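You operate a simulated robot arm through the tools that you are given. There is no shell and no other tool. Be economical: measure what you need, move in short steps, check, and stop when the job is done.

Carry out the task below with a simulated robot arm. There is one attempt and no reset: what you move stays moved.

Task
Wind the desk clock to FULL with the yellow key; set it to 1 o'clock.
Fine: stop at the FULL mark; the key goes back in its hole.

It is judged by the outcome, as a careful person would: the job done as asked, and still so three seconds after it is handed in. It fails if anything else is knocked over, pushed out of place, dropped, spilled or broken.

Robot
A 6-joint arm with a two-finger parallel gripper, fixed in place. Base frame: the origin is at the foot of the arm, x ahead of it, y to its left, z up; the work surface is at about z = 748. Lengths are in mm, angles in rad, forces in N, time in s.
With the tool pointing down near the work surface it reaches from about 260 to 680 mm from the base axis. Its first joint turns from -1.152 to 1.152 rad. Payload 2.9 kg.
The tool frame sits at the grasp point between the pads (the TCP): z along the fingers, y along the line on which they close. The tips reach 30 mm beyond it. Largest opening 110 mm; finger width 20, thickness 10; the body of the gripper, 48 by 112 mm, starts 55 mm behind the TCP.
Orientation is told as [roll, pitch, yaw] about the base's x, y, z axes, in that order, counted from this pose: with the fingers straight down and closing along the base's y, the tool's x points along the base's -x, its y along +y and its z along -z.

Tools
- The arm moves only by the tool play_rows. Its argument "series" is a list of rows, each a list of 7 numbers: the shift along the base's x, y, z in units of 100 mm (1.0 is 100 mm), then the turn, a rotation vector about the base's x, y, z in units of 60 degrees (1.0 is 60 degrees), then the finger opening in m, from 0 to 0.11. In form: [[x, y, z, wx, wy, wz, hand], ...]. A call has 1 to 20 rows; each row is the pose to reach, as a shift and turn from the pose commanded when the call began. A call with a number of a shift or a turn outside -1 to 1 is refused whole. A row lasts 0.2 s, in which the tool goes at most 50 mm and 0.15 rad; a call with a longer step from one row to the next is refused whole, and so is a gripper value outside its range. Where a pose cannot be reached the arm comes as near as it can. A force on the tool above 40 N (or 10 N above the force at the start of the call, whichever is more), or a blocked arm, ends the call early, and 0.2 s more pass. The fingers move at their own pace (about 108 mm/s each) and stop on an object; they squeeze with about 31 N. The grip force told is the motor's: it shows also when the fingers shut on nothing. Time passes only in rows, and 0.2 s behind the last, so rows that repeat a pose let the fingers close. The reply holds the time, the measured pose of the TCP, the force on the tool along the base axes, the opening and the grip force, in the units named above and with some noise.
- Cameras (640 x 400 px; columns grow to the right, rows downward): "scene" is fixed at [73.9, 433.7, 1376.9]; the picture's right is [-0.78, -0.63, 0.00], its down [-0.40, 0.49, -0.78] and it looks along [0.49, -0.60, -0.63] (base axes); focal length 327 px, centre (320, 200). "wrist" rides on the gripper at [72, 17, -103] in the tool frame; the picture's right is [-0.23, 0.97, 0.00], its down [-0.76, -0.18, -0.62] and it looks along [-0.61, -0.14, 0.78] (tool axes); focal length 222 px, centre (320, 200). There is no depth. A picture from a camera that has moved, and an enlarged one, comes with that camera's place and axes in the base frame and with its lens.
- snapshot(camera): a new picture of that camera. The clock stands still meanwhile.
- inspect(camera, box): a new picture of the part [left, top, right, bottom] of that camera's present view, enlarged. The clock stands still meanwhile.
- job_done(): hands the job in; it is judged then, once.

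Work in short steps. Places have to be worked out from the pictures, the camera data and where the tool is seen: move nearer, look again, correct. Check each grasp and each placing, and mend what went wrong. You have 120 turns and 84 pictures in all, those below and enlarged ones among them. Open the gripper and draw the arm clear of the work before you hand the job in, unless the task says otherwise; then end with one line.

The tools are called after "Emit:" as name(argument=value, ...) on one line, values as JSON. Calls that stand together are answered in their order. play_rows: Moves the arm, as the interface text tells. Its arguments: {"type":"object","properties":{"series":{"type":"array"}},"required":["series"]} The other tools are called the same way: snapshot (camera) takes a picture; inspect (camera, box) takes an enlarged picture of a part of a camera's view; job_done () hands the job in.

At the start:

```text
clock: 0.0
position: [318.3, 190.8, 1120.5]
ee_rot: [0.0, 0.0, 0.001]
contact_force: [-0.2, -0.5, 0.1]
finger_gap: 110.2
grasp_force: 0.0
```

scene: 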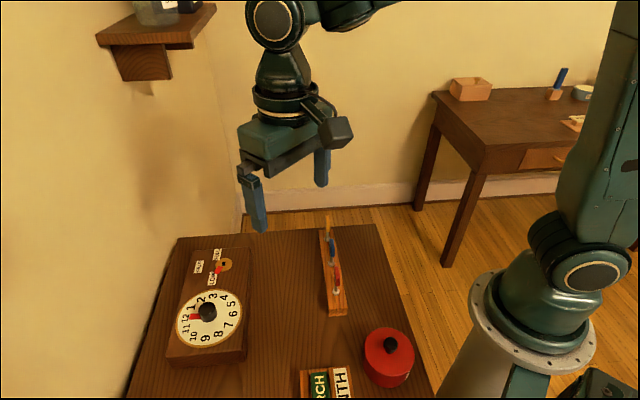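
wrist: 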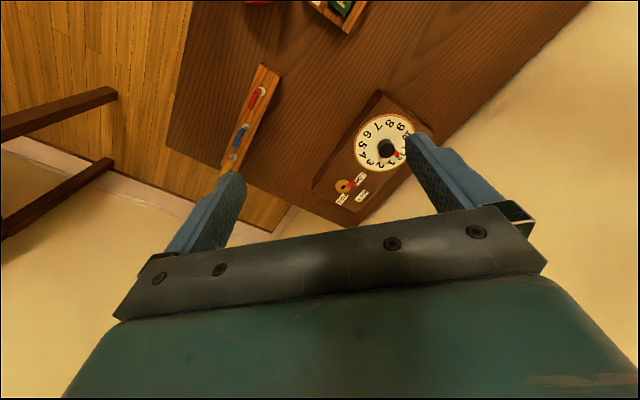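

I start by enlarging the clock and the key rack to see the details.

Emit:
inspect(camera="scene", box=[150, 230, 270, 380])

Emit:
inspect(camera="scene", box=[290, 205, 380, 325])

Emit:
inspect(camera="wrist", box=[300, 80, 440, 230])

```text
2.67 times, centred on (210, 305) of scene
camera zoom: at [73.9, 433.7, 1376.9], right [-0.78, -0.63, 0.0], down [-0.4, 0.49, -0.78], along [0.49, -0.6, -0.63], focal length 872 px, centre (613, -80)
```

zoom: 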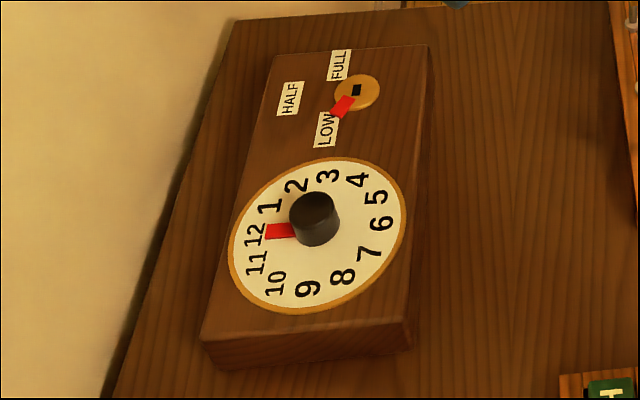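

```text
3.33 times, centred on (335, 265) of scene
camera zoom: at [73.9, 433.7, 1376.9], right [-0.78, -0.63, 0.0], down [-0.4, 0.49, -0.78], along [0.49, -0.6, -0.63], focal length 1089 px, centre (270, -17)
```

zoom: 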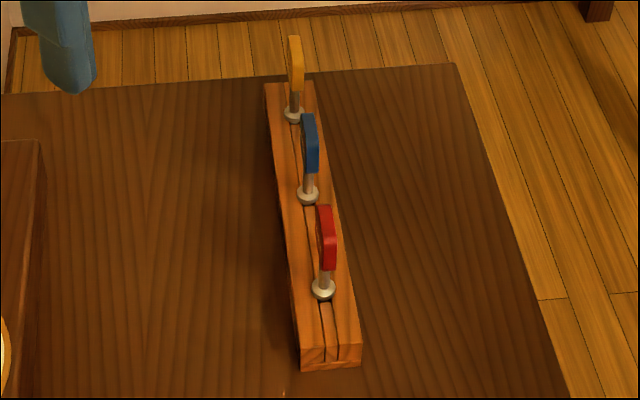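

```text
2.67 times, centred on (370, 155) of wrist
camera zoom: at [246.1, 208.3, 1224.6], right [0.23, 0.97, 0.0], down [0.76, -0.18, 0.62], along [0.61, -0.14, -0.78], focal length 592 px, centre (187, 320)
```

zoom: 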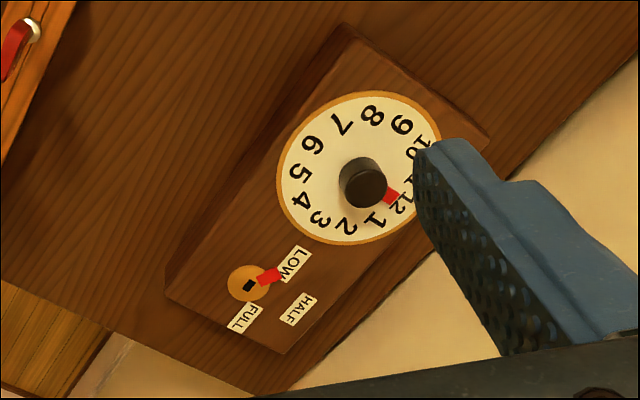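

The clock lies flat with its face up. I place the dial near (473,297,780), the keyhole near (565,191), and the yellow key near (418,-16) with its bow top at about z 866. The rack runs at -45°, so I move toward it with the yaw turned -45° and look again.

Emit:
play_rows(series=[[0.08, -0.15, -0.1, 0, 0, -0.125, 0.11], [0.16, -0.3, -0.2, 0, 0, -0.25, 0.11], [0.24, -0.45, -0.3, 0, 0, -0.375, 0.11], [0.32, -0.6, -0.4, 0, 0, -0.5, 0.11], [0.4, -0.75, -0.5, 0, 0, -0.625, 0.11], [0.5, -0.9, -0.6, 0, 0, -0.75, 0.11]])

Emit:
play_rows(series=[[0, -0.2, -0.2, 0, 0, 0, 0.11], [0, -0.4, -0.4, 0, 0, 0, 0.11], [0, -0.6, -0.6, 0, 0, 0, 0.11]])

Emit:
snapshot(camera="wrist")

Emit:
snapshot(camera="scene")

```text
clock: 1.4
position: [369.2, 100.7, 1060.7]
ee_rot: [0.0, 0.0, -0.785]
contact_force: [1.2, -0.2, 0.0]
finger_gap: 110.0
grasp_force: 0.0
```

```text
clock: 2.2
position: [367.9, 42.1, 1000.6]
ee_rot: [0.0, -0.001, -0.785]
contact_force: [0.0, -0.2, -0.3]
finger_gap: 110.0
grasp_force: 0.2
```

```text
78 pictures are left
camera wrist: at [328.7, 104.6, 1104.8], right [0.85, 0.53, 0.0], down [0.41, -0.66, 0.62], along [0.33, -0.53, -0.78], focal length 222 px, centre (320, 200)
```

wrist: 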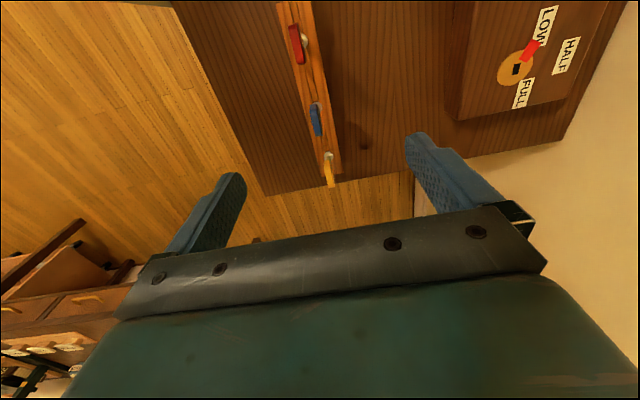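

```text
77 pictures are left
```

scene: 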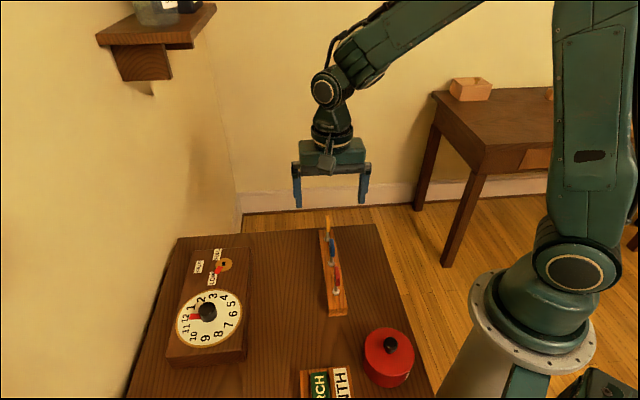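

The rack and the clock hole both show in the wrist view. I enlarge each to measure key and hole positions and orientations.

Emit:
inspect(camera="wrist", box=[265, 0, 385, 200])

Emit:
inspect(camera="wrist", box=[460, 0, 620, 120])

Emit:
inspect(camera="scene", box=[305, 205, 365, 265])

```text
2.00 times, centred on (325, 100) of wrist
camera zoom: at [328.7, 104.6, 1104.8], right [0.85, 0.53, 0.0], down [0.41, -0.66, 0.62], along [0.33, -0.53, -0.78], focal length 444 px, centre (310, 400)
```

zoom: 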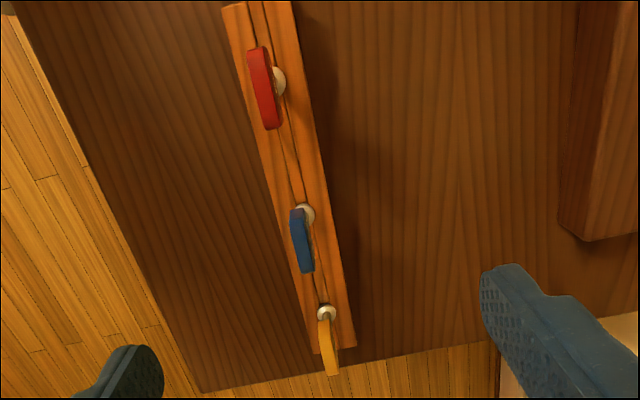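

```text
3.33 times, centred on (540, 60) of wrist
camera zoom: at [328.7, 104.6, 1104.8], right [0.85, 0.53, 0.0], down [0.41, -0.66, 0.62], along [0.33, -0.53, -0.78], focal length 740 px, centre (-413, 667)
```

zoom: 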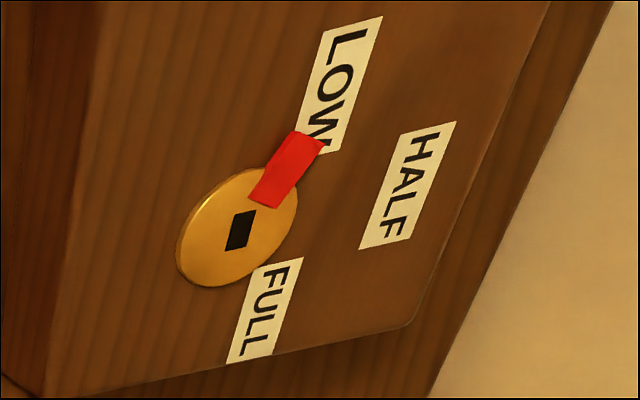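

```text
6.67 times, centred on (335, 235) of scene
camera zoom: at [73.9, 433.7, 1376.9], right [-0.78, -0.63, 0.0], down [-0.4, 0.49, -0.78], along [0.49, -0.6, -0.63], focal length 2179 px, centre (220, -33)
```

zoom: 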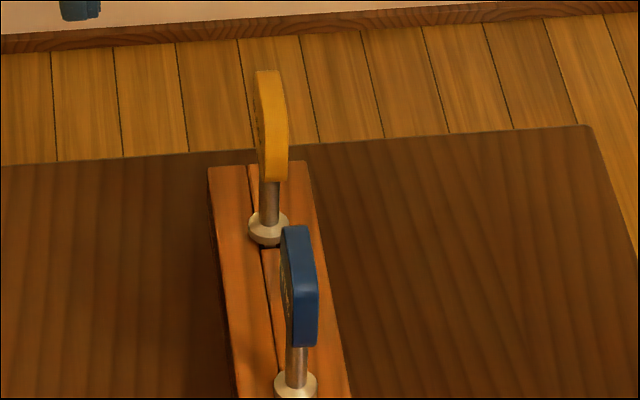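

The keys' bows lie in the rack's plane (-45°). I judge the yellow collar to be near (433,-35,767), with the bow at z about 790–850. The pointer sits at about 105° and FULL is near -16°, so the winding is about 120° clockwise from above. Gripping at yaw +135° and turning to +15° would keep the camera side away from the wall, so I test in free air whether that yaw can be reached.

Emit:
play_rows(series=[[0, 0, 0, 0, 0, 0.14, 0.11], [0, 0, 0, 0, 0, 0.28, 0.11], [0, 0, 0, 0, 0, 0.42, 0.11], [0, 0, 0, 0, 0, 0.56, 0.11], [0, 0, 0, 0, 0, 0.7, 0.11], [0, 0, 0, 0, 0, 0.84, 0.11], [0, 0, 0, 0, 0, 0.98, 0.11]])

Emit:
play_rows(series=[[0, 0, 0, 0, 0, 0.14, 0.11], [0, 0, 0, 0, 0, 0.28, 0.11], [0, 0, 0, 0, 0, 0.42, 0.11], [0, 0, 0, 0, 0, 0.56, 0.11], [0, 0, 0, 0, 0, 0.7, 0.11], [0, 0, 0, 0, 0, 0.84, 0.11], [0, 0, 0, 0, 0, 0.98, 0.11]])

Emit:
play_rows(series=[[0, 0, 0, 0, 0, 0.14, 0.11], [0, 0, 0, 0, 0, 0.28, 0.11], [0, 0, 0, 0, 0, 0.42, 0.11], [0, 0, 0, 0, 0, 0.56, 0.11], [0, 0, 0, 0, 0, 0.7, 0.11], [0, 0, 0, 0, 0, 0.84, 0.11], [0, 0, 0, 0, 0, 0.98, 0.11]])

Emit:
snapshot(camera="scene")

Emit:
snapshot(camera="wrist")

```text
clock: 3.8
position: [369.0, 41.1, 999.8]
ee_rot: [0.0, -0.001, 0.246]
contact_force: [0.8, 0.6, -0.3]
finger_gap: 110.0
grasp_force: 0.1
```

```text
clock: 5.4
position: [366.5, 40.9, 1001.3]
ee_rot: [-0.001, -0.002, 1.269]
contact_force: [0.6, 0.5, 0.5]
finger_gap: 110.2
grasp_force: 0.0
```

```text
clock: 7.0
position: [367.5, 41.2, 1000.8]
ee_rot: [0.0, 0.0, 2.297]
contact_force: [0.0, 0.6, 0.7]
finger_gap: 110.1
grasp_force: 0.0
```

```text
73 pictures are left
```

scene: 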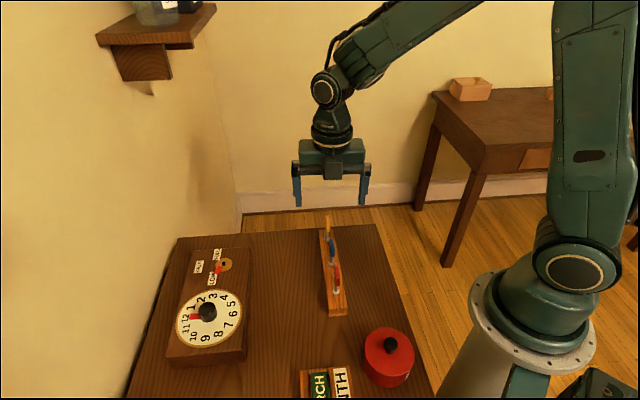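

```text
72 pictures are left
camera wrist: at [403.7, -24.0, 1104.6], right [-0.88, -0.48, 0.0], down [-0.37, 0.69, 0.62], along [-0.3, 0.55, -0.78], focal length 222 px, centre (320, 200)
```

wrist: 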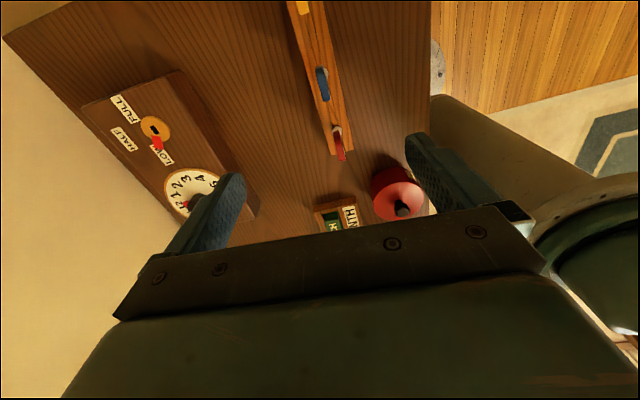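

Yaw 132° is reachable. I hover over the yellow key with the tips at about z 890, still above the bow, and look.

Emit:
play_rows(series=[[0.22, -0.25, -0.2, 0, 0, 0.025, 0.11], [0.44, -0.5, -0.5, 0, 0, 0.05, 0.11], [0.65, -0.76, -0.8, 0, 0, 0.05, 0.11]])

Emit:
snapshot(camera="wrist")

Emit:
inspect(camera="scene", box=[270, 150, 390, 250])

```text
clock: 7.8
position: [434.0, -35.2, 920.7]
ee_rot: [0.0, 0.001, 2.347]
contact_force: [0.3, 0.3, 0.1]
finger_gap: 109.8
grasp_force: 0.0
```

```text
71 pictures are left
camera wrist: at [472.5, -97.8, 1024.6], right [-0.85, -0.52, 0.0], down [-0.41, 0.67, 0.62], along [-0.32, 0.53, -0.78], focal length 222 px, centre (320, 200)
```

wrist: 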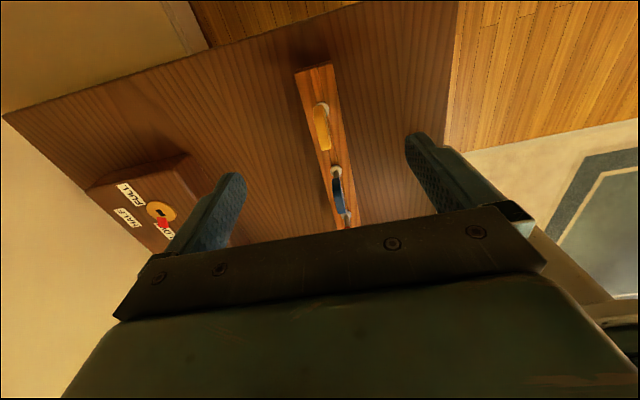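

```text
4.00 times, centred on (330, 200) of scene
camera zoom: at [73.9, 433.7, 1376.9], right [-0.78, -0.63, 0.0], down [-0.4, 0.49, -0.78], along [0.49, -0.6, -0.63], focal length 1307 px, centre (280, 200)
```

zoom: 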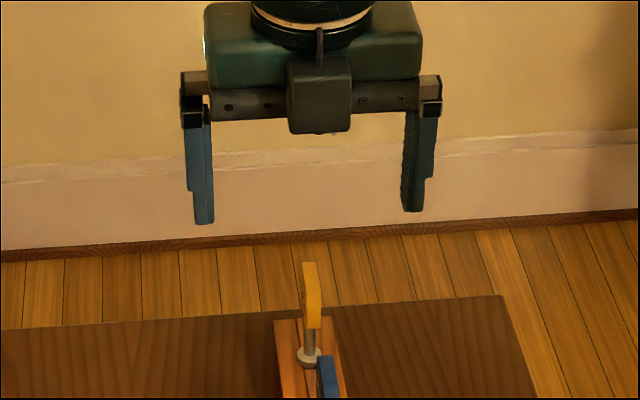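

The key is between the fingers in the view; I enlarge it to fix its lateral offset.

Emit:
inspect(camera="wrist", box=[260, 60, 380, 160])

Emit:
inspect(camera="wrist", box=[80, 140, 200, 260])

```text
4.00 times, centred on (320, 110) of wrist
camera zoom: at [472.5, -97.8, 1024.6], right [-0.85, -0.52, 0.0], down [-0.41, 0.67, 0.62], along [-0.32, 0.53, -0.78], focal length 888 px, centre (320, 560)
```

zoom: 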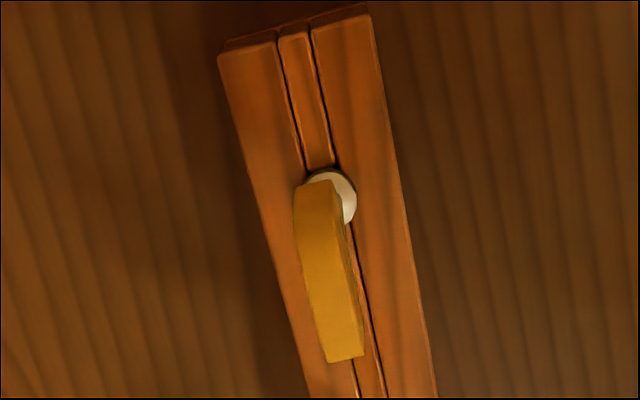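

```text
3.33 times, centred on (140, 200) of wrist
camera zoom: at [472.5, -97.8, 1024.6], right [-0.85, -0.52, 0.0], down [-0.41, 0.67, 0.62], along [-0.32, 0.53, -0.78], focal length 740 px, centre (920, 200)
```

zoom: 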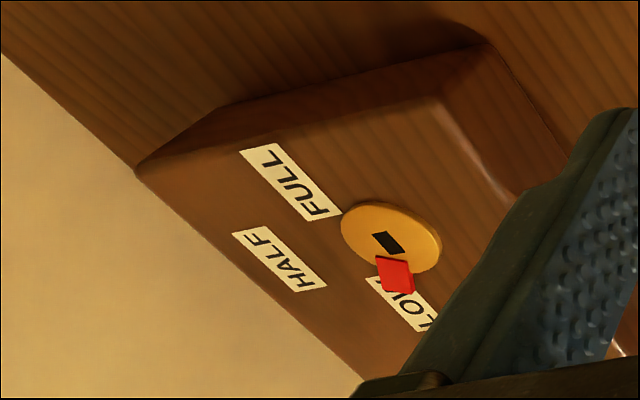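

The bow is about 2.5 mm off the finger midline, with its stem near (431,-36). I correct that, descend to z 822 with the fingers open, and check before closing.

Emit:
play_rows(series=[[-0.03, -0.005, -0.15, 0, 0, 0.008, 0.11], [-0.03, -0.005, -0.4, 0, 0, 0.008, 0.11], [-0.03, -0.005, -0.65, 0, 0, 0.008, 0.11], [-0.03, -0.005, -0.85, 0, 0, 0.008, 0.11], [-0.03, -0.005, -0.98, 0, 0, 0.008, 0.11]])

Emit:
inspect(camera="scene", box=[280, 170, 380, 270])

Emit:
inspect(camera="wrist", box=[230, 60, 430, 220])

```text
clock: 9.0
position: [429.4, -34.3, 823.1]
ee_rot: [0.0, 0.001, 2.355]
contact_force: [0.6, 0.2, 0.1]
finger_gap: 110.2
grasp_force: 0.1
```

```text
4.00 times, centred on (330, 220) of scene
camera zoom: at [73.9, 433.7, 1376.9], right [-0.78, -0.63, 0.0], down [-0.4, 0.49, -0.78], along [0.49, -0.6, -0.63], focal length 1307 px, centre (280, 120)
```

zoom: 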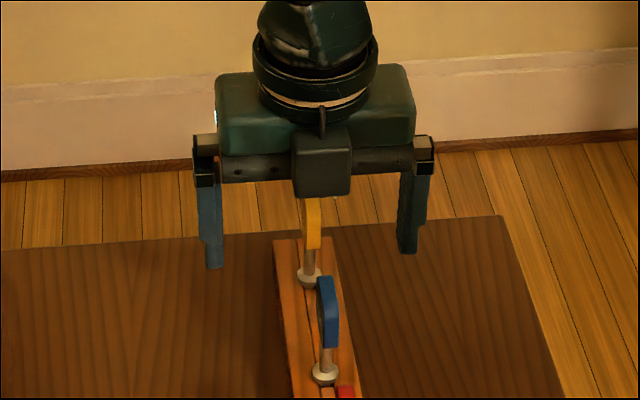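

```text
2.50 times, centred on (330, 140) of wrist
camera zoom: at [469.3, -97.7, 926.3], right [-0.85, -0.53, 0.0], down [-0.41, 0.67, 0.62], along [-0.33, 0.53, -0.78], focal length 555 px, centre (295, 350)
```

zoom: 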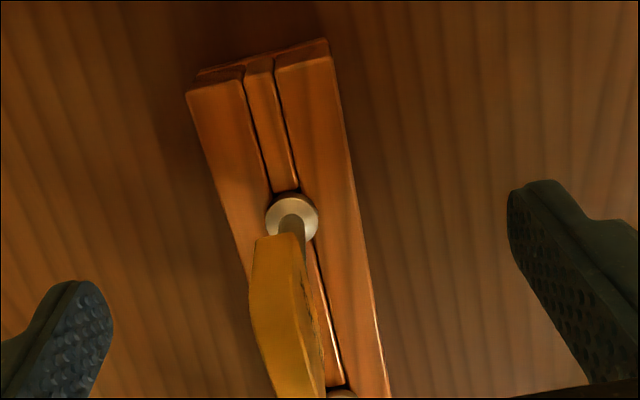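

The TCP is centred on the stem at (430.6,-34.4). I close the fingers on the bow.

Emit:
play_rows(series=[[0, 0, 0, 0, 0, 0, 0.03], [0, 0, 0, 0, 0, 0, 0.03], [0, 0, 0, 0, 0, 0, 0.015], [0, 0, 0, 0, 0, 0, 0.0], [0, 0, 0, 0, 0, 0, 0.0], [0, 0, 0, 0, 0, 0, 0.0]])

Emit:
inspect(camera="wrist", box=[230, 60, 430, 220])

Emit:
inspect(camera="scene", box=[280, 170, 380, 270])

```text
clock: 10.4
position: [430.3, -35.1, 821.8]
ee_rot: [0.002, 0.0, 2.355]
contact_force: [-0.2, -0.3, -0.6]
finger_gap: 8.3
grasp_force: 31.4
```

```text
2.50 times, centred on (330, 140) of wrist
camera zoom: at [469.3, -97.7, 926.6], right [-0.85, -0.53, 0.0], down [-0.41, 0.67, 0.62], along [-0.33, 0.53, -0.78], focal length 555 px, centre (295, 350)
```

zoom: 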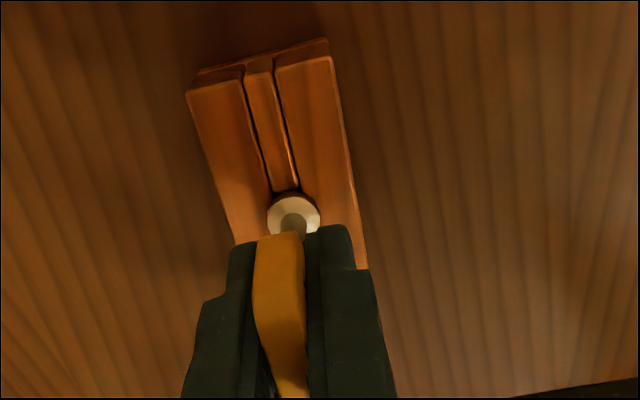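

```text
4.00 times, centred on (330, 220) of scene
camera zoom: at [73.9, 433.7, 1376.9], right [-0.78, -0.63, 0.0], down [-0.4, 0.49, -0.78], along [0.49, -0.6, -0.63], focal length 1307 px, centre (280, 120)
```

zoom: 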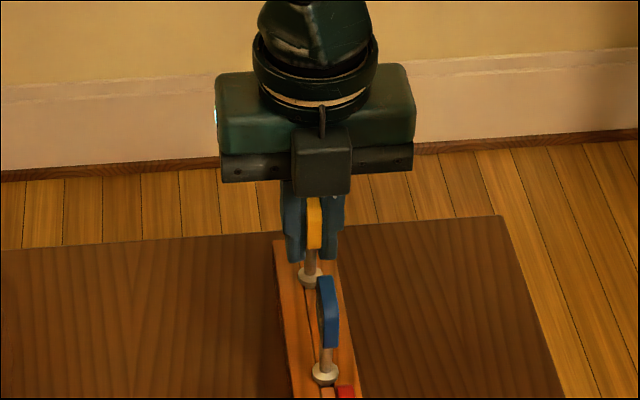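

Firm grip with an 8.3 mm gap. I record the grasp pose as (430.3,-35.4,822.2), yaw 2.355, for putting the key back. Next I lift straight up slowly.

Emit:
play_rows(series=[[0, 0, 0.04, 0, 0, 0, 0], [0, 0, 0.1, 0, 0, 0, 0], [0, 0, 0.2, 0, 0, 0, 0], [0, 0, 0.35, 0, 0, 0, 0], [0, 0, 0.5, 0, 0, 0, 0], [0, 0, 0.65, 0, 0, 0, 0], [0, 0, 0.8, 0, 0, 0, 0], [0, 0, 1.0, 0, 0, 0, 0]])

Emit:
inspect(camera="wrist", box=[230, 60, 430, 220])

Emit:
inspect(camera="scene", box=[280, 150, 380, 270])

```text
clock: 12.2
position: [430.0, -35.5, 921.6]
ee_rot: [0.0, 0.001, 2.356]
contact_force: [0.1, -0.1, -0.5]
finger_gap: 8.3
grasp_force: 30.6
```

```text
2.50 times, centred on (330, 140) of wrist
camera zoom: at [469.2, -98.6, 1026.6], right [-0.85, -0.53, 0.0], down [-0.41, 0.67, 0.62], along [-0.33, 0.53, -0.78], focal length 555 px, centre (295, 350)
```

zoom: 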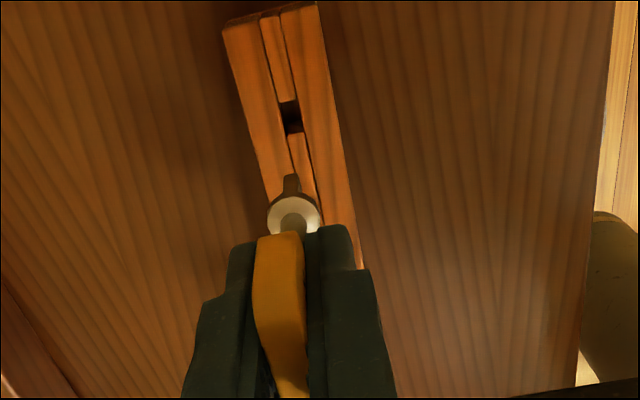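

```text
3.33 times, centred on (330, 210) of scene
camera zoom: at [73.9, 433.7, 1376.9], right [-0.78, -0.63, 0.0], down [-0.4, 0.49, -0.78], along [0.49, -0.6, -0.63], focal length 1089 px, centre (287, 167)
```

zoom: 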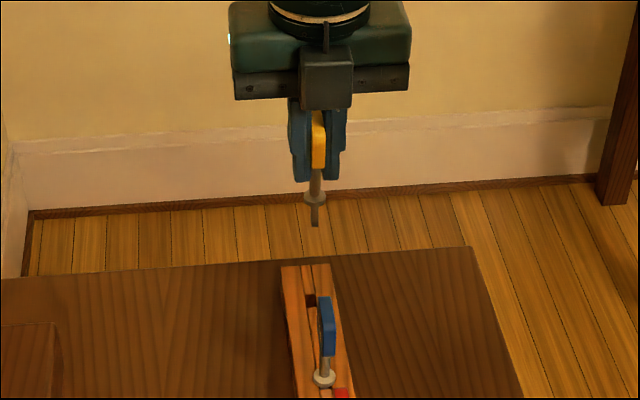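

The key is free. Its flat bit runs about 25 mm below the collar, with its long side in the bow plane, and the yellow slot is near (431,-36). Now I carry the key toward the clock hole at safe height.

Emit:
play_rows(series=[[0.1, 0.2, 0, 0, 0, 0, 0], [0.2, 0.4, 0, 0, 0, 0, 0], [0.3, 0.6, 0, 0, 0, 0, 0], [0.42, 0.8, 0, 0, 0, 0, 0]])

Emit:
play_rows(series=[[0.1, 0.2, 0, 0, 0, 0, 0], [0.2, 0.4, 0, 0, 0, 0, 0], [0.3, 0.6, 0, 0, 0, 0, 0], [0.42, 0.8, 0, 0, 0, 0, 0]])

Emit:
play_rows(series=[[0.1, 0.2, 0, 0, 0, 0, 0], [0.2, 0.4, 0, 0, 0, 0, 0], [0.3, 0.55, 0, 0, 0, 0, 0], [0.41, 0.7, 0, 0, 0, 0, 0]])

Emit:
snapshot(camera="wrist")

Emit:
inspect(camera="wrist", box=[250, 30, 390, 150])

Emit:
inspect(camera="scene", box=[150, 170, 270, 290])

```text
clock: 13.2
position: [471.8, 44.0, 922.3]
ee_rot: [0.001, -0.001, 2.353]
contact_force: [0.1, 0.1, 0.1]
finger_gap: 8.1
grasp_force: 30.1
```

```text
clock: 14.2
position: [513.7, 126.1, 921.6]
ee_rot: [0.002, 0.001, 2.355]
contact_force: [-0.1, 0.5, 0.1]
finger_gap: 8.3
grasp_force: 30.5
```

```text
clock: 15.2
position: [555.5, 194.1, 921.6]
ee_rot: [0.002, 0.001, 2.354]
contact_force: [-0.5, 0.3, -0.3]
finger_gap: 8.2
grasp_force: 31.1
```

```text
61 pictures are left
camera wrist: at [594.9, 131.6, 1026.0], right [-0.85, -0.53, 0.0], down [-0.41, 0.67, 0.62], along [-0.33, 0.53, -0.78], focal length 222 px, centre (320, 200)
```

wrist: 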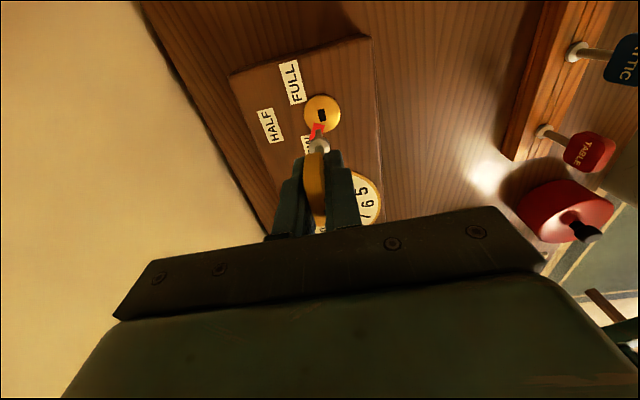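

```text
3.33 times, centred on (320, 90) of wrist
camera zoom: at [594.9, 131.6, 1026.0], right [-0.85, -0.53, 0.0], down [-0.41, 0.67, 0.62], along [-0.33, 0.53, -0.78], focal length 740 px, centre (320, 567)
```

zoom: 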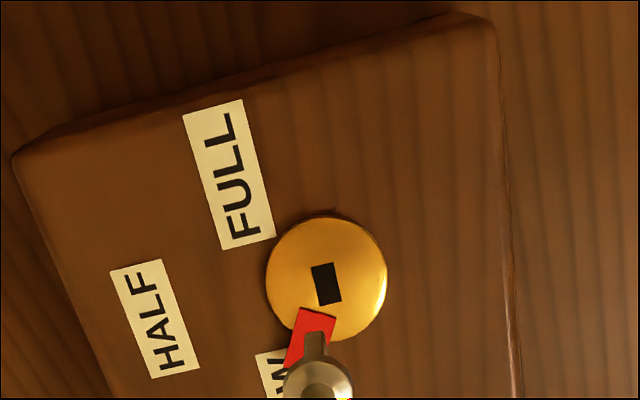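

```text
3.33 times, centred on (210, 230) of scene
camera zoom: at [73.9, 433.7, 1376.9], right [-0.78, -0.63, 0.0], down [-0.4, 0.49, -0.78], along [0.49, -0.6, -0.63], focal length 1089 px, centre (687, 100)
```

zoom: 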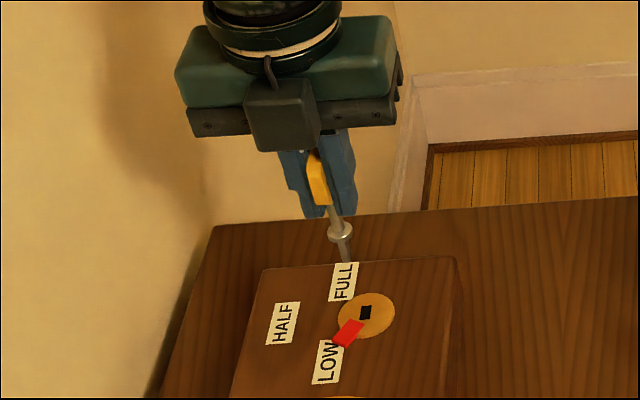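

By triangulating with all views I get the hole at about (555.5,194,791) with its long axis at 134.4°. The key bit sits directly above it and nearly aligned. I descend 33 mm, leaving the tip about 10 mm above the hole, and look.

Emit:
play_rows(series=[[0, 0, -0.15, 0, 0, 0, 0], [0, 0, -0.27, 0, 0, 0, 0], [0, 0, -0.33, 0, 0, 0, 0]])

Emit:
inspect(camera="wrist", box=[270, 80, 370, 160])

Emit:
inspect(camera="scene", box=[190, 220, 260, 290])

```text
clock: 16.0
position: [554.0, 194.4, 889.8]
ee_rot: [-0.002, 0.0, 2.354]
contact_force: [-0.6, 0.5, -0.8]
finger_gap: 8.2
grasp_force: 31.1
```

```text
5.00 times, centred on (320, 120) of wrist
camera zoom: at [594.6, 131.2, 993.4], right [-0.85, -0.53, 0.0], down [-0.41, 0.67, 0.62], along [-0.33, 0.53, -0.78], focal length 1111 px, centre (320, 600)
```

zoom: 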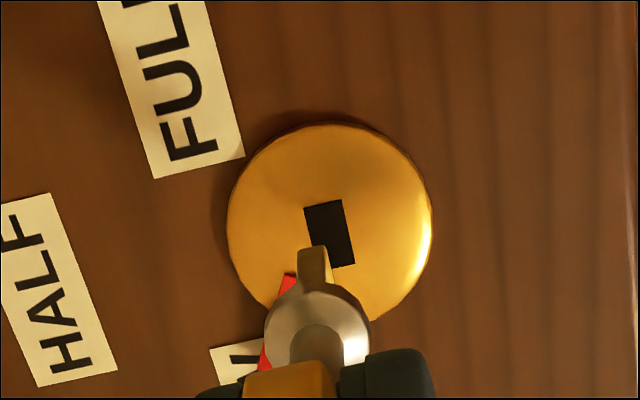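

```text
5.71 times, centred on (225, 255) of scene
camera zoom: at [73.9, 433.7, 1376.9], right [-0.78, -0.63, 0.0], down [-0.4, 0.49, -0.78], along [0.49, -0.6, -0.63], focal length 1867 px, centre (863, -114)
```

zoom: 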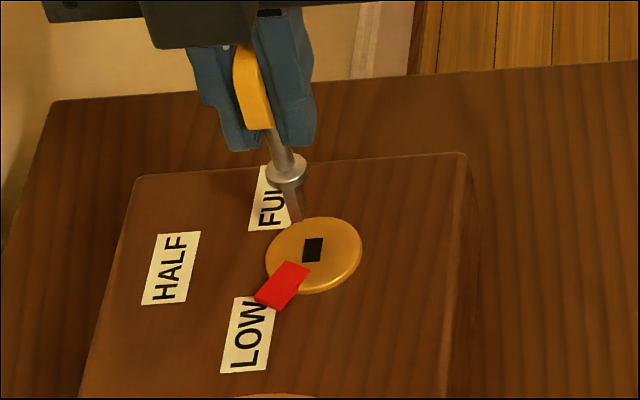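

Comparing both views, the bit is about 2 mm off laterally on the (+x,+y) side, with its tip roughly 20 mm above the hub. I shift (-1.6,-1.6), drop 12 mm and recheck.

Emit:
play_rows(series=[[-0.016, -0.016, -0.04, 0, 0, 0, 0], [-0.016, -0.016, -0.08, 0, 0, 0, 0], [-0.016, -0.016, -0.12, 0, 0, 0, 0]])

Emit:
inspect(camera="wrist", box=[285, 90, 365, 150])

Emit:
inspect(camera="scene", box=[200, 240, 250, 290])

```text
clock: 16.8
position: [552.7, 193.1, 877.2]
ee_rot: [0.0, -0.001, 2.356]
contact_force: [0.6, 0.3, -0.2]
finger_gap: 7.9
grasp_force: 31.4
```

```text
6.67 times, centred on (325, 120) of wrist
camera zoom: at [593.1, 130.1, 981.1], right [-0.85, -0.53, 0.0], down [-0.41, 0.67, 0.62], along [-0.33, 0.53, -0.78], focal length 1481 px, centre (287, 733)
```

zoom: 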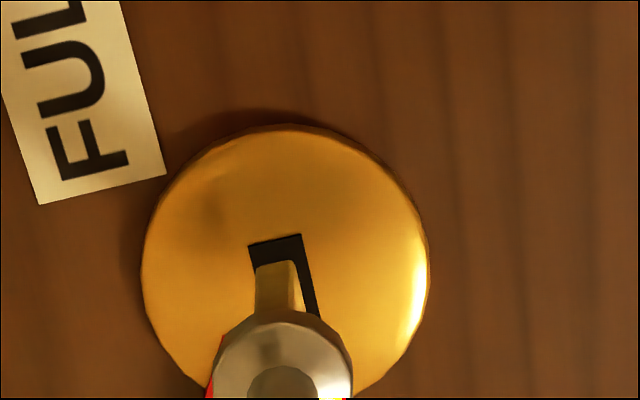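

```text
8.00 times, centred on (225, 265) of scene
camera zoom: at [73.9, 433.7, 1376.9], right [-0.78, -0.63, 0.0], down [-0.4, 0.49, -0.78], along [0.49, -0.6, -0.63], focal length 2614 px, centre (1080, -320)
```

zoom: 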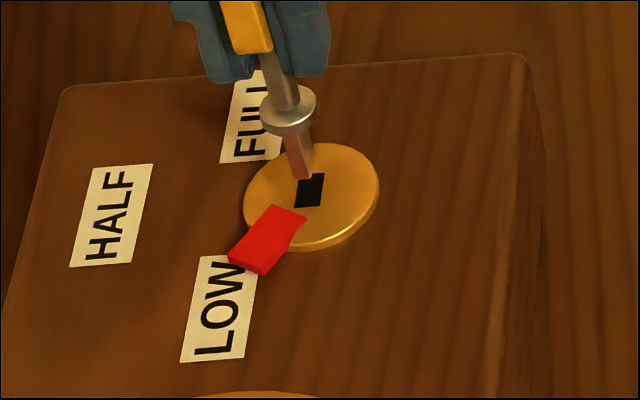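

The tip is now centred over the hole's near edge, about 9 mm up. I enlarge further to compare the rotation of bit and hole.

Emit:
inspect(camera="wrist", box=[308, 118, 340, 142])

```text
16.00 times, centred on (324, 130) of wrist
camera zoom: at [593.1, 130.1, 981.1], right [-0.85, -0.53, 0.0], down [-0.41, 0.67, 0.62], along [-0.33, 0.53, -0.78], focal length 3554 px, centre (256, 1320)
```

zoom: 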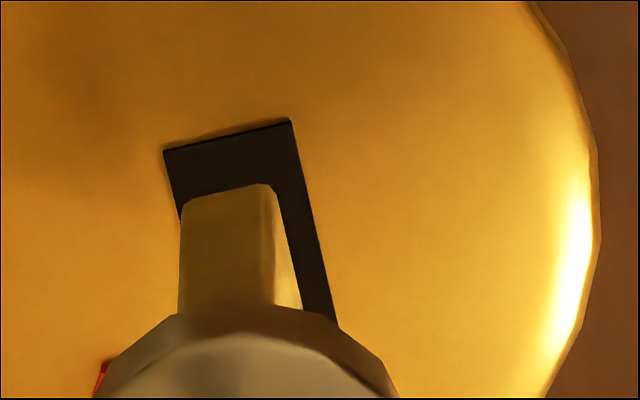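

The rotation matches within about 1°, and the lateral alignment is good. Along the bit the key should move about 1 mm toward (-x,+y). I apply that and lower gently, watching the force.

Emit:
play_rows(series=[[-0.0085, 0.0085, -0.02, 0, 0, 0, 0], [-0.0085, 0.0085, -0.05, 0, 0, 0, 0], [-0.0085, 0.0085, -0.07, 0, 0, 0, 0], [-0.0085, 0.0085, -0.09, 0, 0, 0, 0], [-0.0085, 0.0085, -0.105, 0, 0, 0, 0], [-0.0085, 0.0085, -0.12, 0, 0, 0, 0]])

Emit:
inspect(camera="wrist", box=[300, 105, 348, 145])

Emit:
inspect(camera="scene", box=[205, 245, 245, 285])

```text
clock: 18.2
position: [553.6, 193.9, 865.5]
ee_rot: [0.0, -0.001, 2.356]
contact_force: [-1.1, 0.1, -0.6]
finger_gap: 8.2
grasp_force: 31.3
```

```text
10.00 times, centred on (324, 125) of wrist
camera zoom: at [592.1, 130.9, 969.6], right [-0.85, -0.53, 0.0], down [-0.41, 0.67, 0.62], along [-0.33, 0.53, -0.78], focal length 2221 px, centre (280, 950)
```

zoom: 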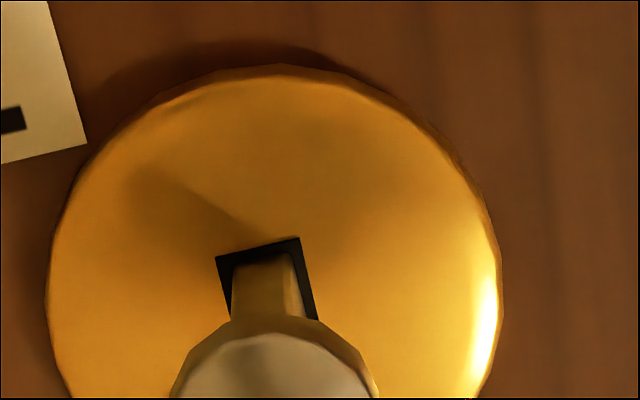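

```text
10.00 times, centred on (225, 265) of scene
camera zoom: at [73.9, 433.7, 1376.9], right [-0.78, -0.63, 0.0], down [-0.4, 0.49, -0.78], along [0.49, -0.6, -0.63], focal length 3268 px, centre (1270, -450)
```

zoom: 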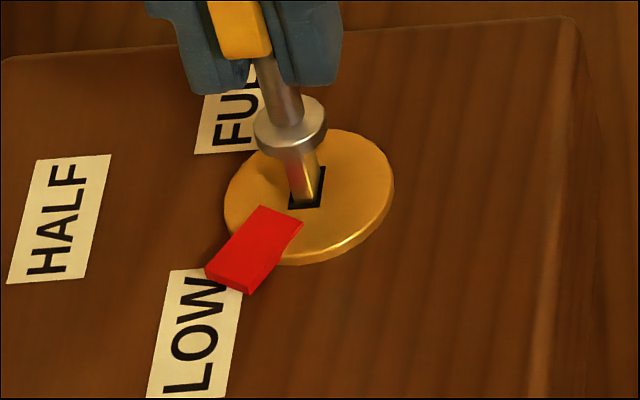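

The bit has entered the hole with no contact force. I continue down gently until the collar is close to the hub.

Emit:
play_rows(series=[[0, 0, -0.02, 0, 0, 0, 0], [0, 0, -0.04, 0, 0, 0, 0], [0, 0, -0.06, 0, 0, 0, 0], [0, 0, -0.08, 0, 0, 0, 0], [0, 0, -0.1, 0, 0, 0, 0], [0, 0, -0.12, 0, 0, 0, 0]])

Emit:
inspect(camera="scene", box=[205, 245, 245, 285])

```text
clock: 19.6
position: [552.7, 195.7, 852.3]
ee_rot: [0.001, 0.0, 2.353]
contact_force: [1.1, -0.3, -0.5]
finger_gap: 8.2
grasp_force: 30.9
```

```text
10.00 times, centred on (225, 265) of scene
camera zoom: at [73.9, 433.7, 1376.9], right [-0.78, -0.63, 0.0], down [-0.4, 0.49, -0.78], along [0.49, -0.6, -0.63], focal length 3268 px, centre (1270, -450)
```

zoom: 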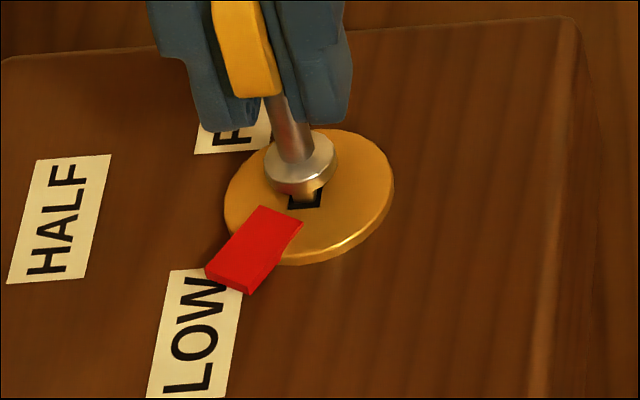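

About 5 mm remain before the collar seats. I go down 4 mm more and keep a small gap.

Emit:
play_rows(series=[[0, 0, -0.01, 0, 0, 0, 0], [0, 0, -0.02, 0, 0, 0, 0], [0, 0, -0.03, 0, 0, 0, 0], [0, 0, -0.04, 0, 0, 0, 0]])

Emit:
inspect(camera="scene", box=[205, 245, 245, 285])

```text
clock: 20.6
position: [552.8, 193.4, 851.1]
ee_rot: [-0.002, 0.001, 2.356]
contact_force: [0.8, -0.1, 0.1]
finger_gap: 8.1
grasp_force: 31.2
```

```text
10.00 times, centred on (225, 265) of scene
camera zoom: at [73.9, 433.7, 1376.9], right [-0.78, -0.63, 0.0], down [-0.4, 0.49, -0.78], along [0.49, -0.6, -0.63], focal length 3268 px, centre (1270, -450)
```

zoom: 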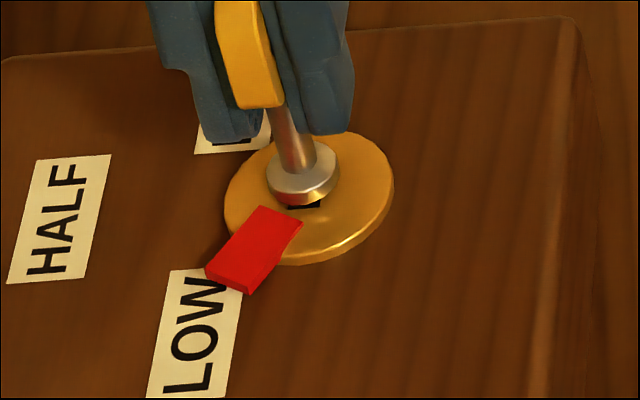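

The key is nearly seated. I turn it clockwise about 24° first and check that the pointer follows.

Emit:
play_rows(series=[[0, 0, 0, 0, 0, -0.08, 0], [0, 0, 0, 0, 0, -0.16, 0], [0, 0, 0, 0, 0, -0.24, 0], [0, 0, 0, 0, 0, -0.32, 0], [0, 0, 0, 0, 0, -0.4, 0]])

Emit:
inspect(camera="scene", box=[195, 235, 255, 295])

```text
clock: 21.8
position: [554.4, 195.2, 849.7]
ee_rot: [-0.002, 0.0, 1.935]
contact_force: [3.0, 2.7, -2.3]
finger_gap: 8.0
grasp_force: 30.9
```

```text
6.67 times, centred on (225, 265) of scene
camera zoom: at [74.0, 433.8, 1376.9], right [-0.78, -0.63, 0.0], down [-0.4, 0.49, -0.78], along [0.49, -0.6, -0.63], focal length 2179 px, centre (953, -233)
```

zoom: 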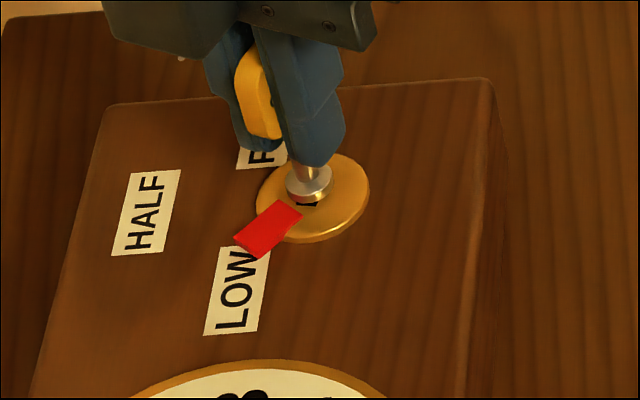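

The pointer has started following after some play, with only about 3 N of force. I continue turning.

Emit:
play_rows(series=[[0, 0, 0, 0, 0, -0.1, 0], [0, 0, 0, 0, 0, -0.2, 0], [0, 0, 0, 0, 0, -0.3, 0], [0, 0, 0, 0, 0, -0.4, 0], [0, 0, 0, 0, 0, -0.5, 0], [0, 0, 0, 0, 0, -0.6, 0], [0, 0, 0, 0, 0, -0.7, 0]])

Emit:
inspect(camera="scene", box=[185, 235, 255, 295])

```text
clock: 23.4
position: [553.3, 193.6, 849.1]
ee_rot: [-0.001, -0.002, 1.202]
contact_force: [8.1, 3.2, 2.0]
finger_gap: 8.3
grasp_force: 31.3
```

```text
6.67 times, centred on (220, 265) of scene
camera zoom: at [74.0, 433.8, 1376.9], right [-0.78, -0.63, 0.0], down [-0.4, 0.49, -0.78], along [0.49, -0.6, -0.63], focal length 2179 px, centre (987, -233)
```

zoom: 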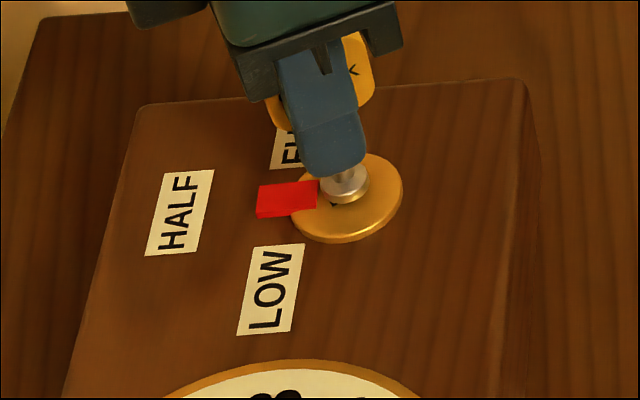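

The pointer is near HALF. A side force of 8 N means I am slightly off axis, so I shift +1 mm in x and +0.5 mm in y while turning 30° more.

Emit:
play_rows(series=[[0.01, 0.005, 0, 0, 0, 0, 0], [0.01, 0.005, 0, 0, 0, -0.1, 0], [0.01, 0.005, 0, 0, 0, -0.2, 0], [0.01, 0.005, 0, 0, 0, -0.3, 0], [0.01, 0.005, 0, 0, 0, -0.4, 0], [0.01, 0.005, 0, 0, 0, -0.5, 0]])

Emit:
inspect(camera="scene", box=[185, 235, 255, 295])

Emit:
snapshot(camera="wrist")

```text
clock: 24.8
position: [553.7, 194.9, 848.8]
ee_rot: [0.002, 0.0, 0.676]
contact_force: [5.4, -1.0, -2.0]
finger_gap: 8.0
grasp_force: 31.6
```

```text
6.67 times, centred on (220, 265) of scene
camera zoom: at [74.0, 433.7, 1376.9], right [-0.78, -0.63, 0.0], down [-0.4, 0.49, -0.78], along [0.49, -0.6, -0.63], focal length 2179 px, centre (987, -233)
```

zoom: 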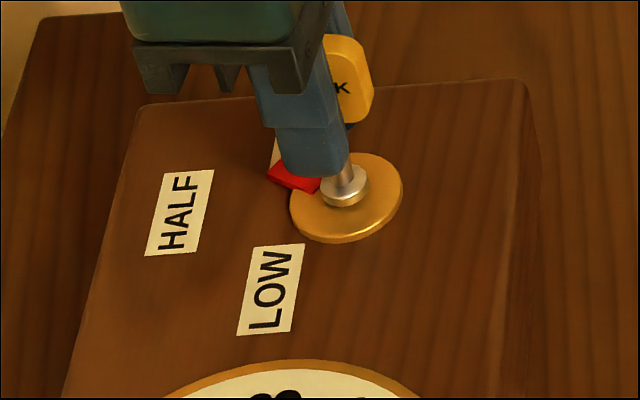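

```text
46 pictures are left
camera wrist: at [487.1, 162.3, 953.3], right [-0.43, 0.9, 0.0], down [0.71, 0.34, 0.62], along [0.56, 0.27, -0.78], focal length 222 px, centre (320, 200)
```

wrist: 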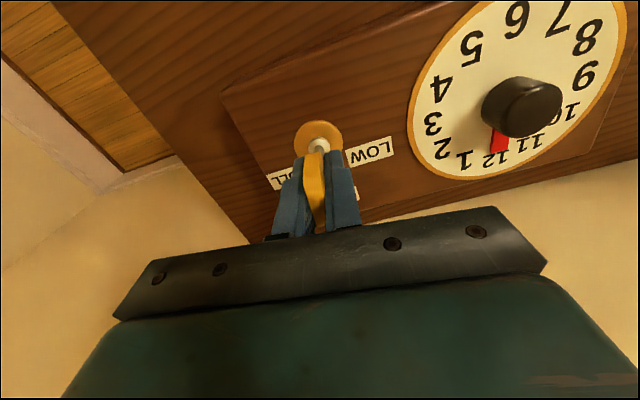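

The pointer follows the yaw at about yaw - 26°, so it is now near 13°. I judge FULL to be at about -15°, which is yaw near 12°. I turn 21° more and look.

Emit:
play_rows(series=[[0.005, 0, 0, 0, 0, -0.09, 0], [0.005, 0, 0, 0, 0, -0.18, 0], [0.005, 0, 0, 0, 0, -0.27, 0], [0.005, 0, 0, 0, 0, -0.35, 0], [0.005, 0, 0, 0, 0, -0.35, 0]])

Emit:
inspect(camera="scene", box=[185, 225, 255, 285])

Emit:
inspect(camera="wrist", box=[230, 80, 410, 230])

```text
clock: 26.0
position: [553.3, 193.1, 849.5]
ee_rot: [-0.001, 0.001, 0.311]
contact_force: [2.2, -5.6, -0.4]
finger_gap: 7.9
grasp_force: 30.7
```

```text
6.67 times, centred on (220, 255) of scene
camera zoom: at [73.9, 433.6, 1376.9], right [-0.78, -0.63, 0.0], down [-0.4, 0.49, -0.78], along [0.49, -0.6, -0.63], focal length 2179 px, centre (987, -167)
```

zoom: 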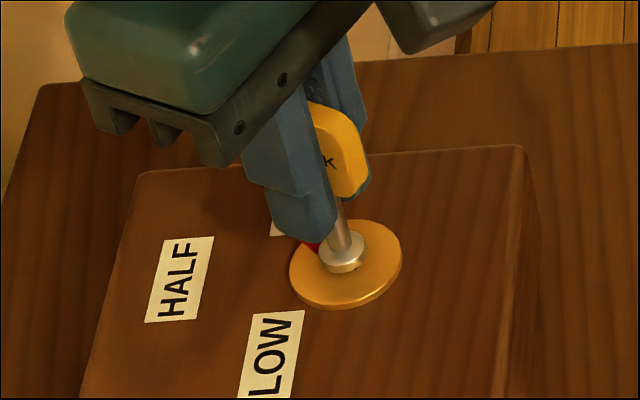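

```text
2.67 times, centred on (320, 155) of wrist
camera zoom: at [480.6, 188.4, 953.7], right [-0.08, 1.0, 0.0], down [0.78, 0.06, 0.62], along [0.62, 0.05, -0.78], focal length 592 px, centre (320, 320)
```

zoom: 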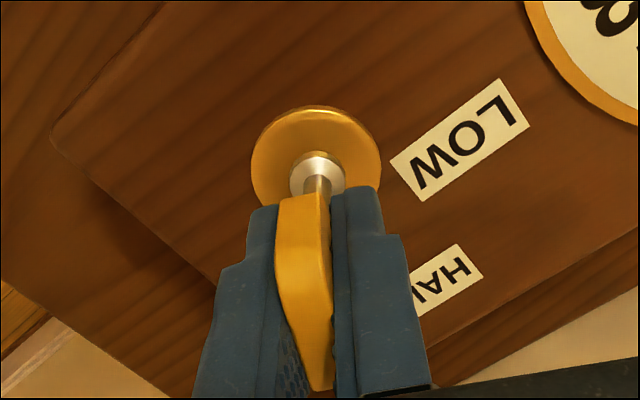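

The fingers hide the pointer, which I estimate at about -8°. I turn 3° more, then release and lift off to see it clearly.

Emit:
play_rows(series=[[0, 0.003, 0, 0, 0, -0.03, 0], [0, 0.003, 0, 0, 0, -0.05, 0], [0, 0.003, 0, 0, 0, -0.05, 0]])

Emit:
play_rows(series=[[0, 0, 0, 0, 0, 0, 0.012], [0, 0, 0, 0, 0, 0, 0.02], [0, 0, 0, 0, 0, 0, 0.06], [0, 0, 0, 0, 0, 0, 0.06], [0, 0, 0.2, 0, 0, 0, 0.06], [0, 0, 0.4, 0, 0, 0, 0.06], [0, 0, 0.7, 0, 0, 0, 0.06], [0, 0, 0.95, 0, 0, 0, 0.06]])

Emit:
inspect(camera="scene", box=[185, 225, 255, 285])

Emit:
snapshot(camera="wrist")

```text
clock: 26.8
position: [554.1, 194.8, 849.2]
ee_rot: [0.001, 0.0, 0.259]
contact_force: [1.8, -6.8, 0.2]
finger_gap: 8.1
grasp_force: 31.1
```

```text
clock: 28.6
position: [554.5, 194.5, 944.5]
ee_rot: [-0.001, 0.0, 0.261]
contact_force: [0.3, 0.2, -0.5]
finger_gap: 60.0
grasp_force: 0.1
```

```text
6.67 times, centred on (220, 255) of scene
camera zoom: at [73.9, 433.7, 1376.9], right [-0.78, -0.63, 0.0], down [-0.4, 0.49, -0.78], along [0.49, -0.6, -0.63], focal length 2179 px, centre (987, -167)
```

zoom: 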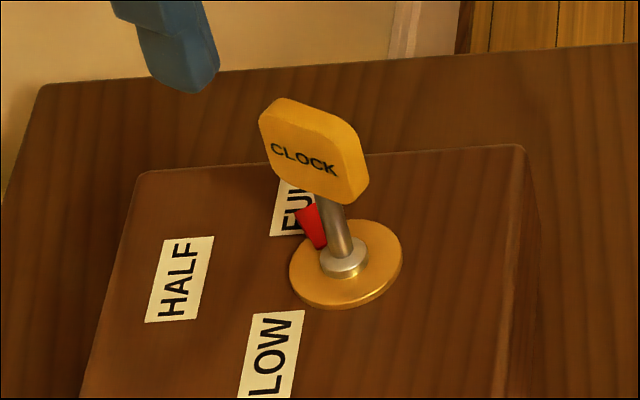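

```text
42 pictures are left
camera wrist: at [480.0, 192.7, 1048.9], right [-0.03, 1.0, 0.0], down [0.78, 0.02, 0.62], along [0.62, 0.02, -0.78], focal length 222 px, centre (320, 200)
```

wrist: 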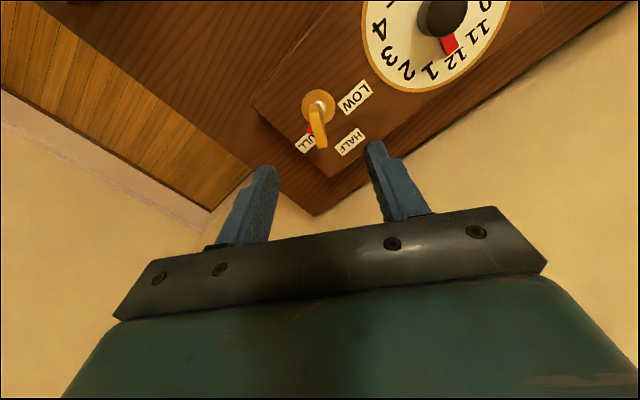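

The key stays put and the pointer is almost on FULL. I enlarge the wrist view for a finer angle measurement.

Emit:
inspect(camera="wrist", box=[270, 60, 390, 170])

Emit:
inspect(camera="scene", box=[205, 240, 235, 270])

```text
3.64 times, centred on (330, 115) of wrist
camera zoom: at [480.0, 192.7, 1048.9], right [-0.03, 1.0, 0.0], down [0.78, 0.02, 0.62], along [0.62, 0.02, -0.78], focal length 808 px, centre (284, 509)
```

zoom: 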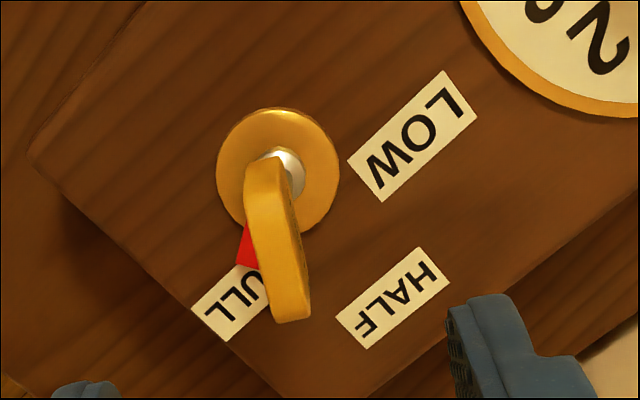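

```text
13.33 times, centred on (220, 255) of scene
camera zoom: at [73.9, 433.7, 1376.9], right [-0.78, -0.63, 0.0], down [-0.4, 0.49, -0.78], along [0.49, -0.6, -0.63], focal length 4357 px, centre (1653, -533)
```

zoom: 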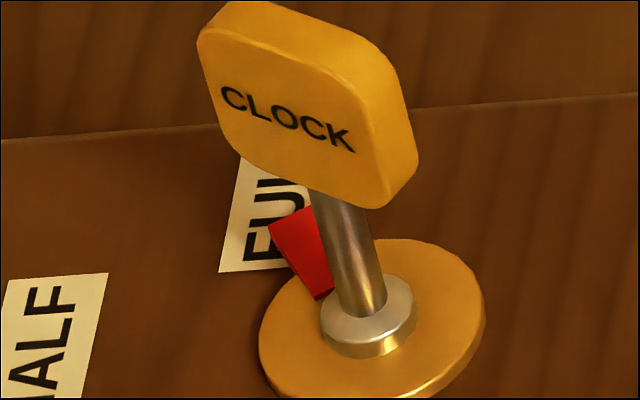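

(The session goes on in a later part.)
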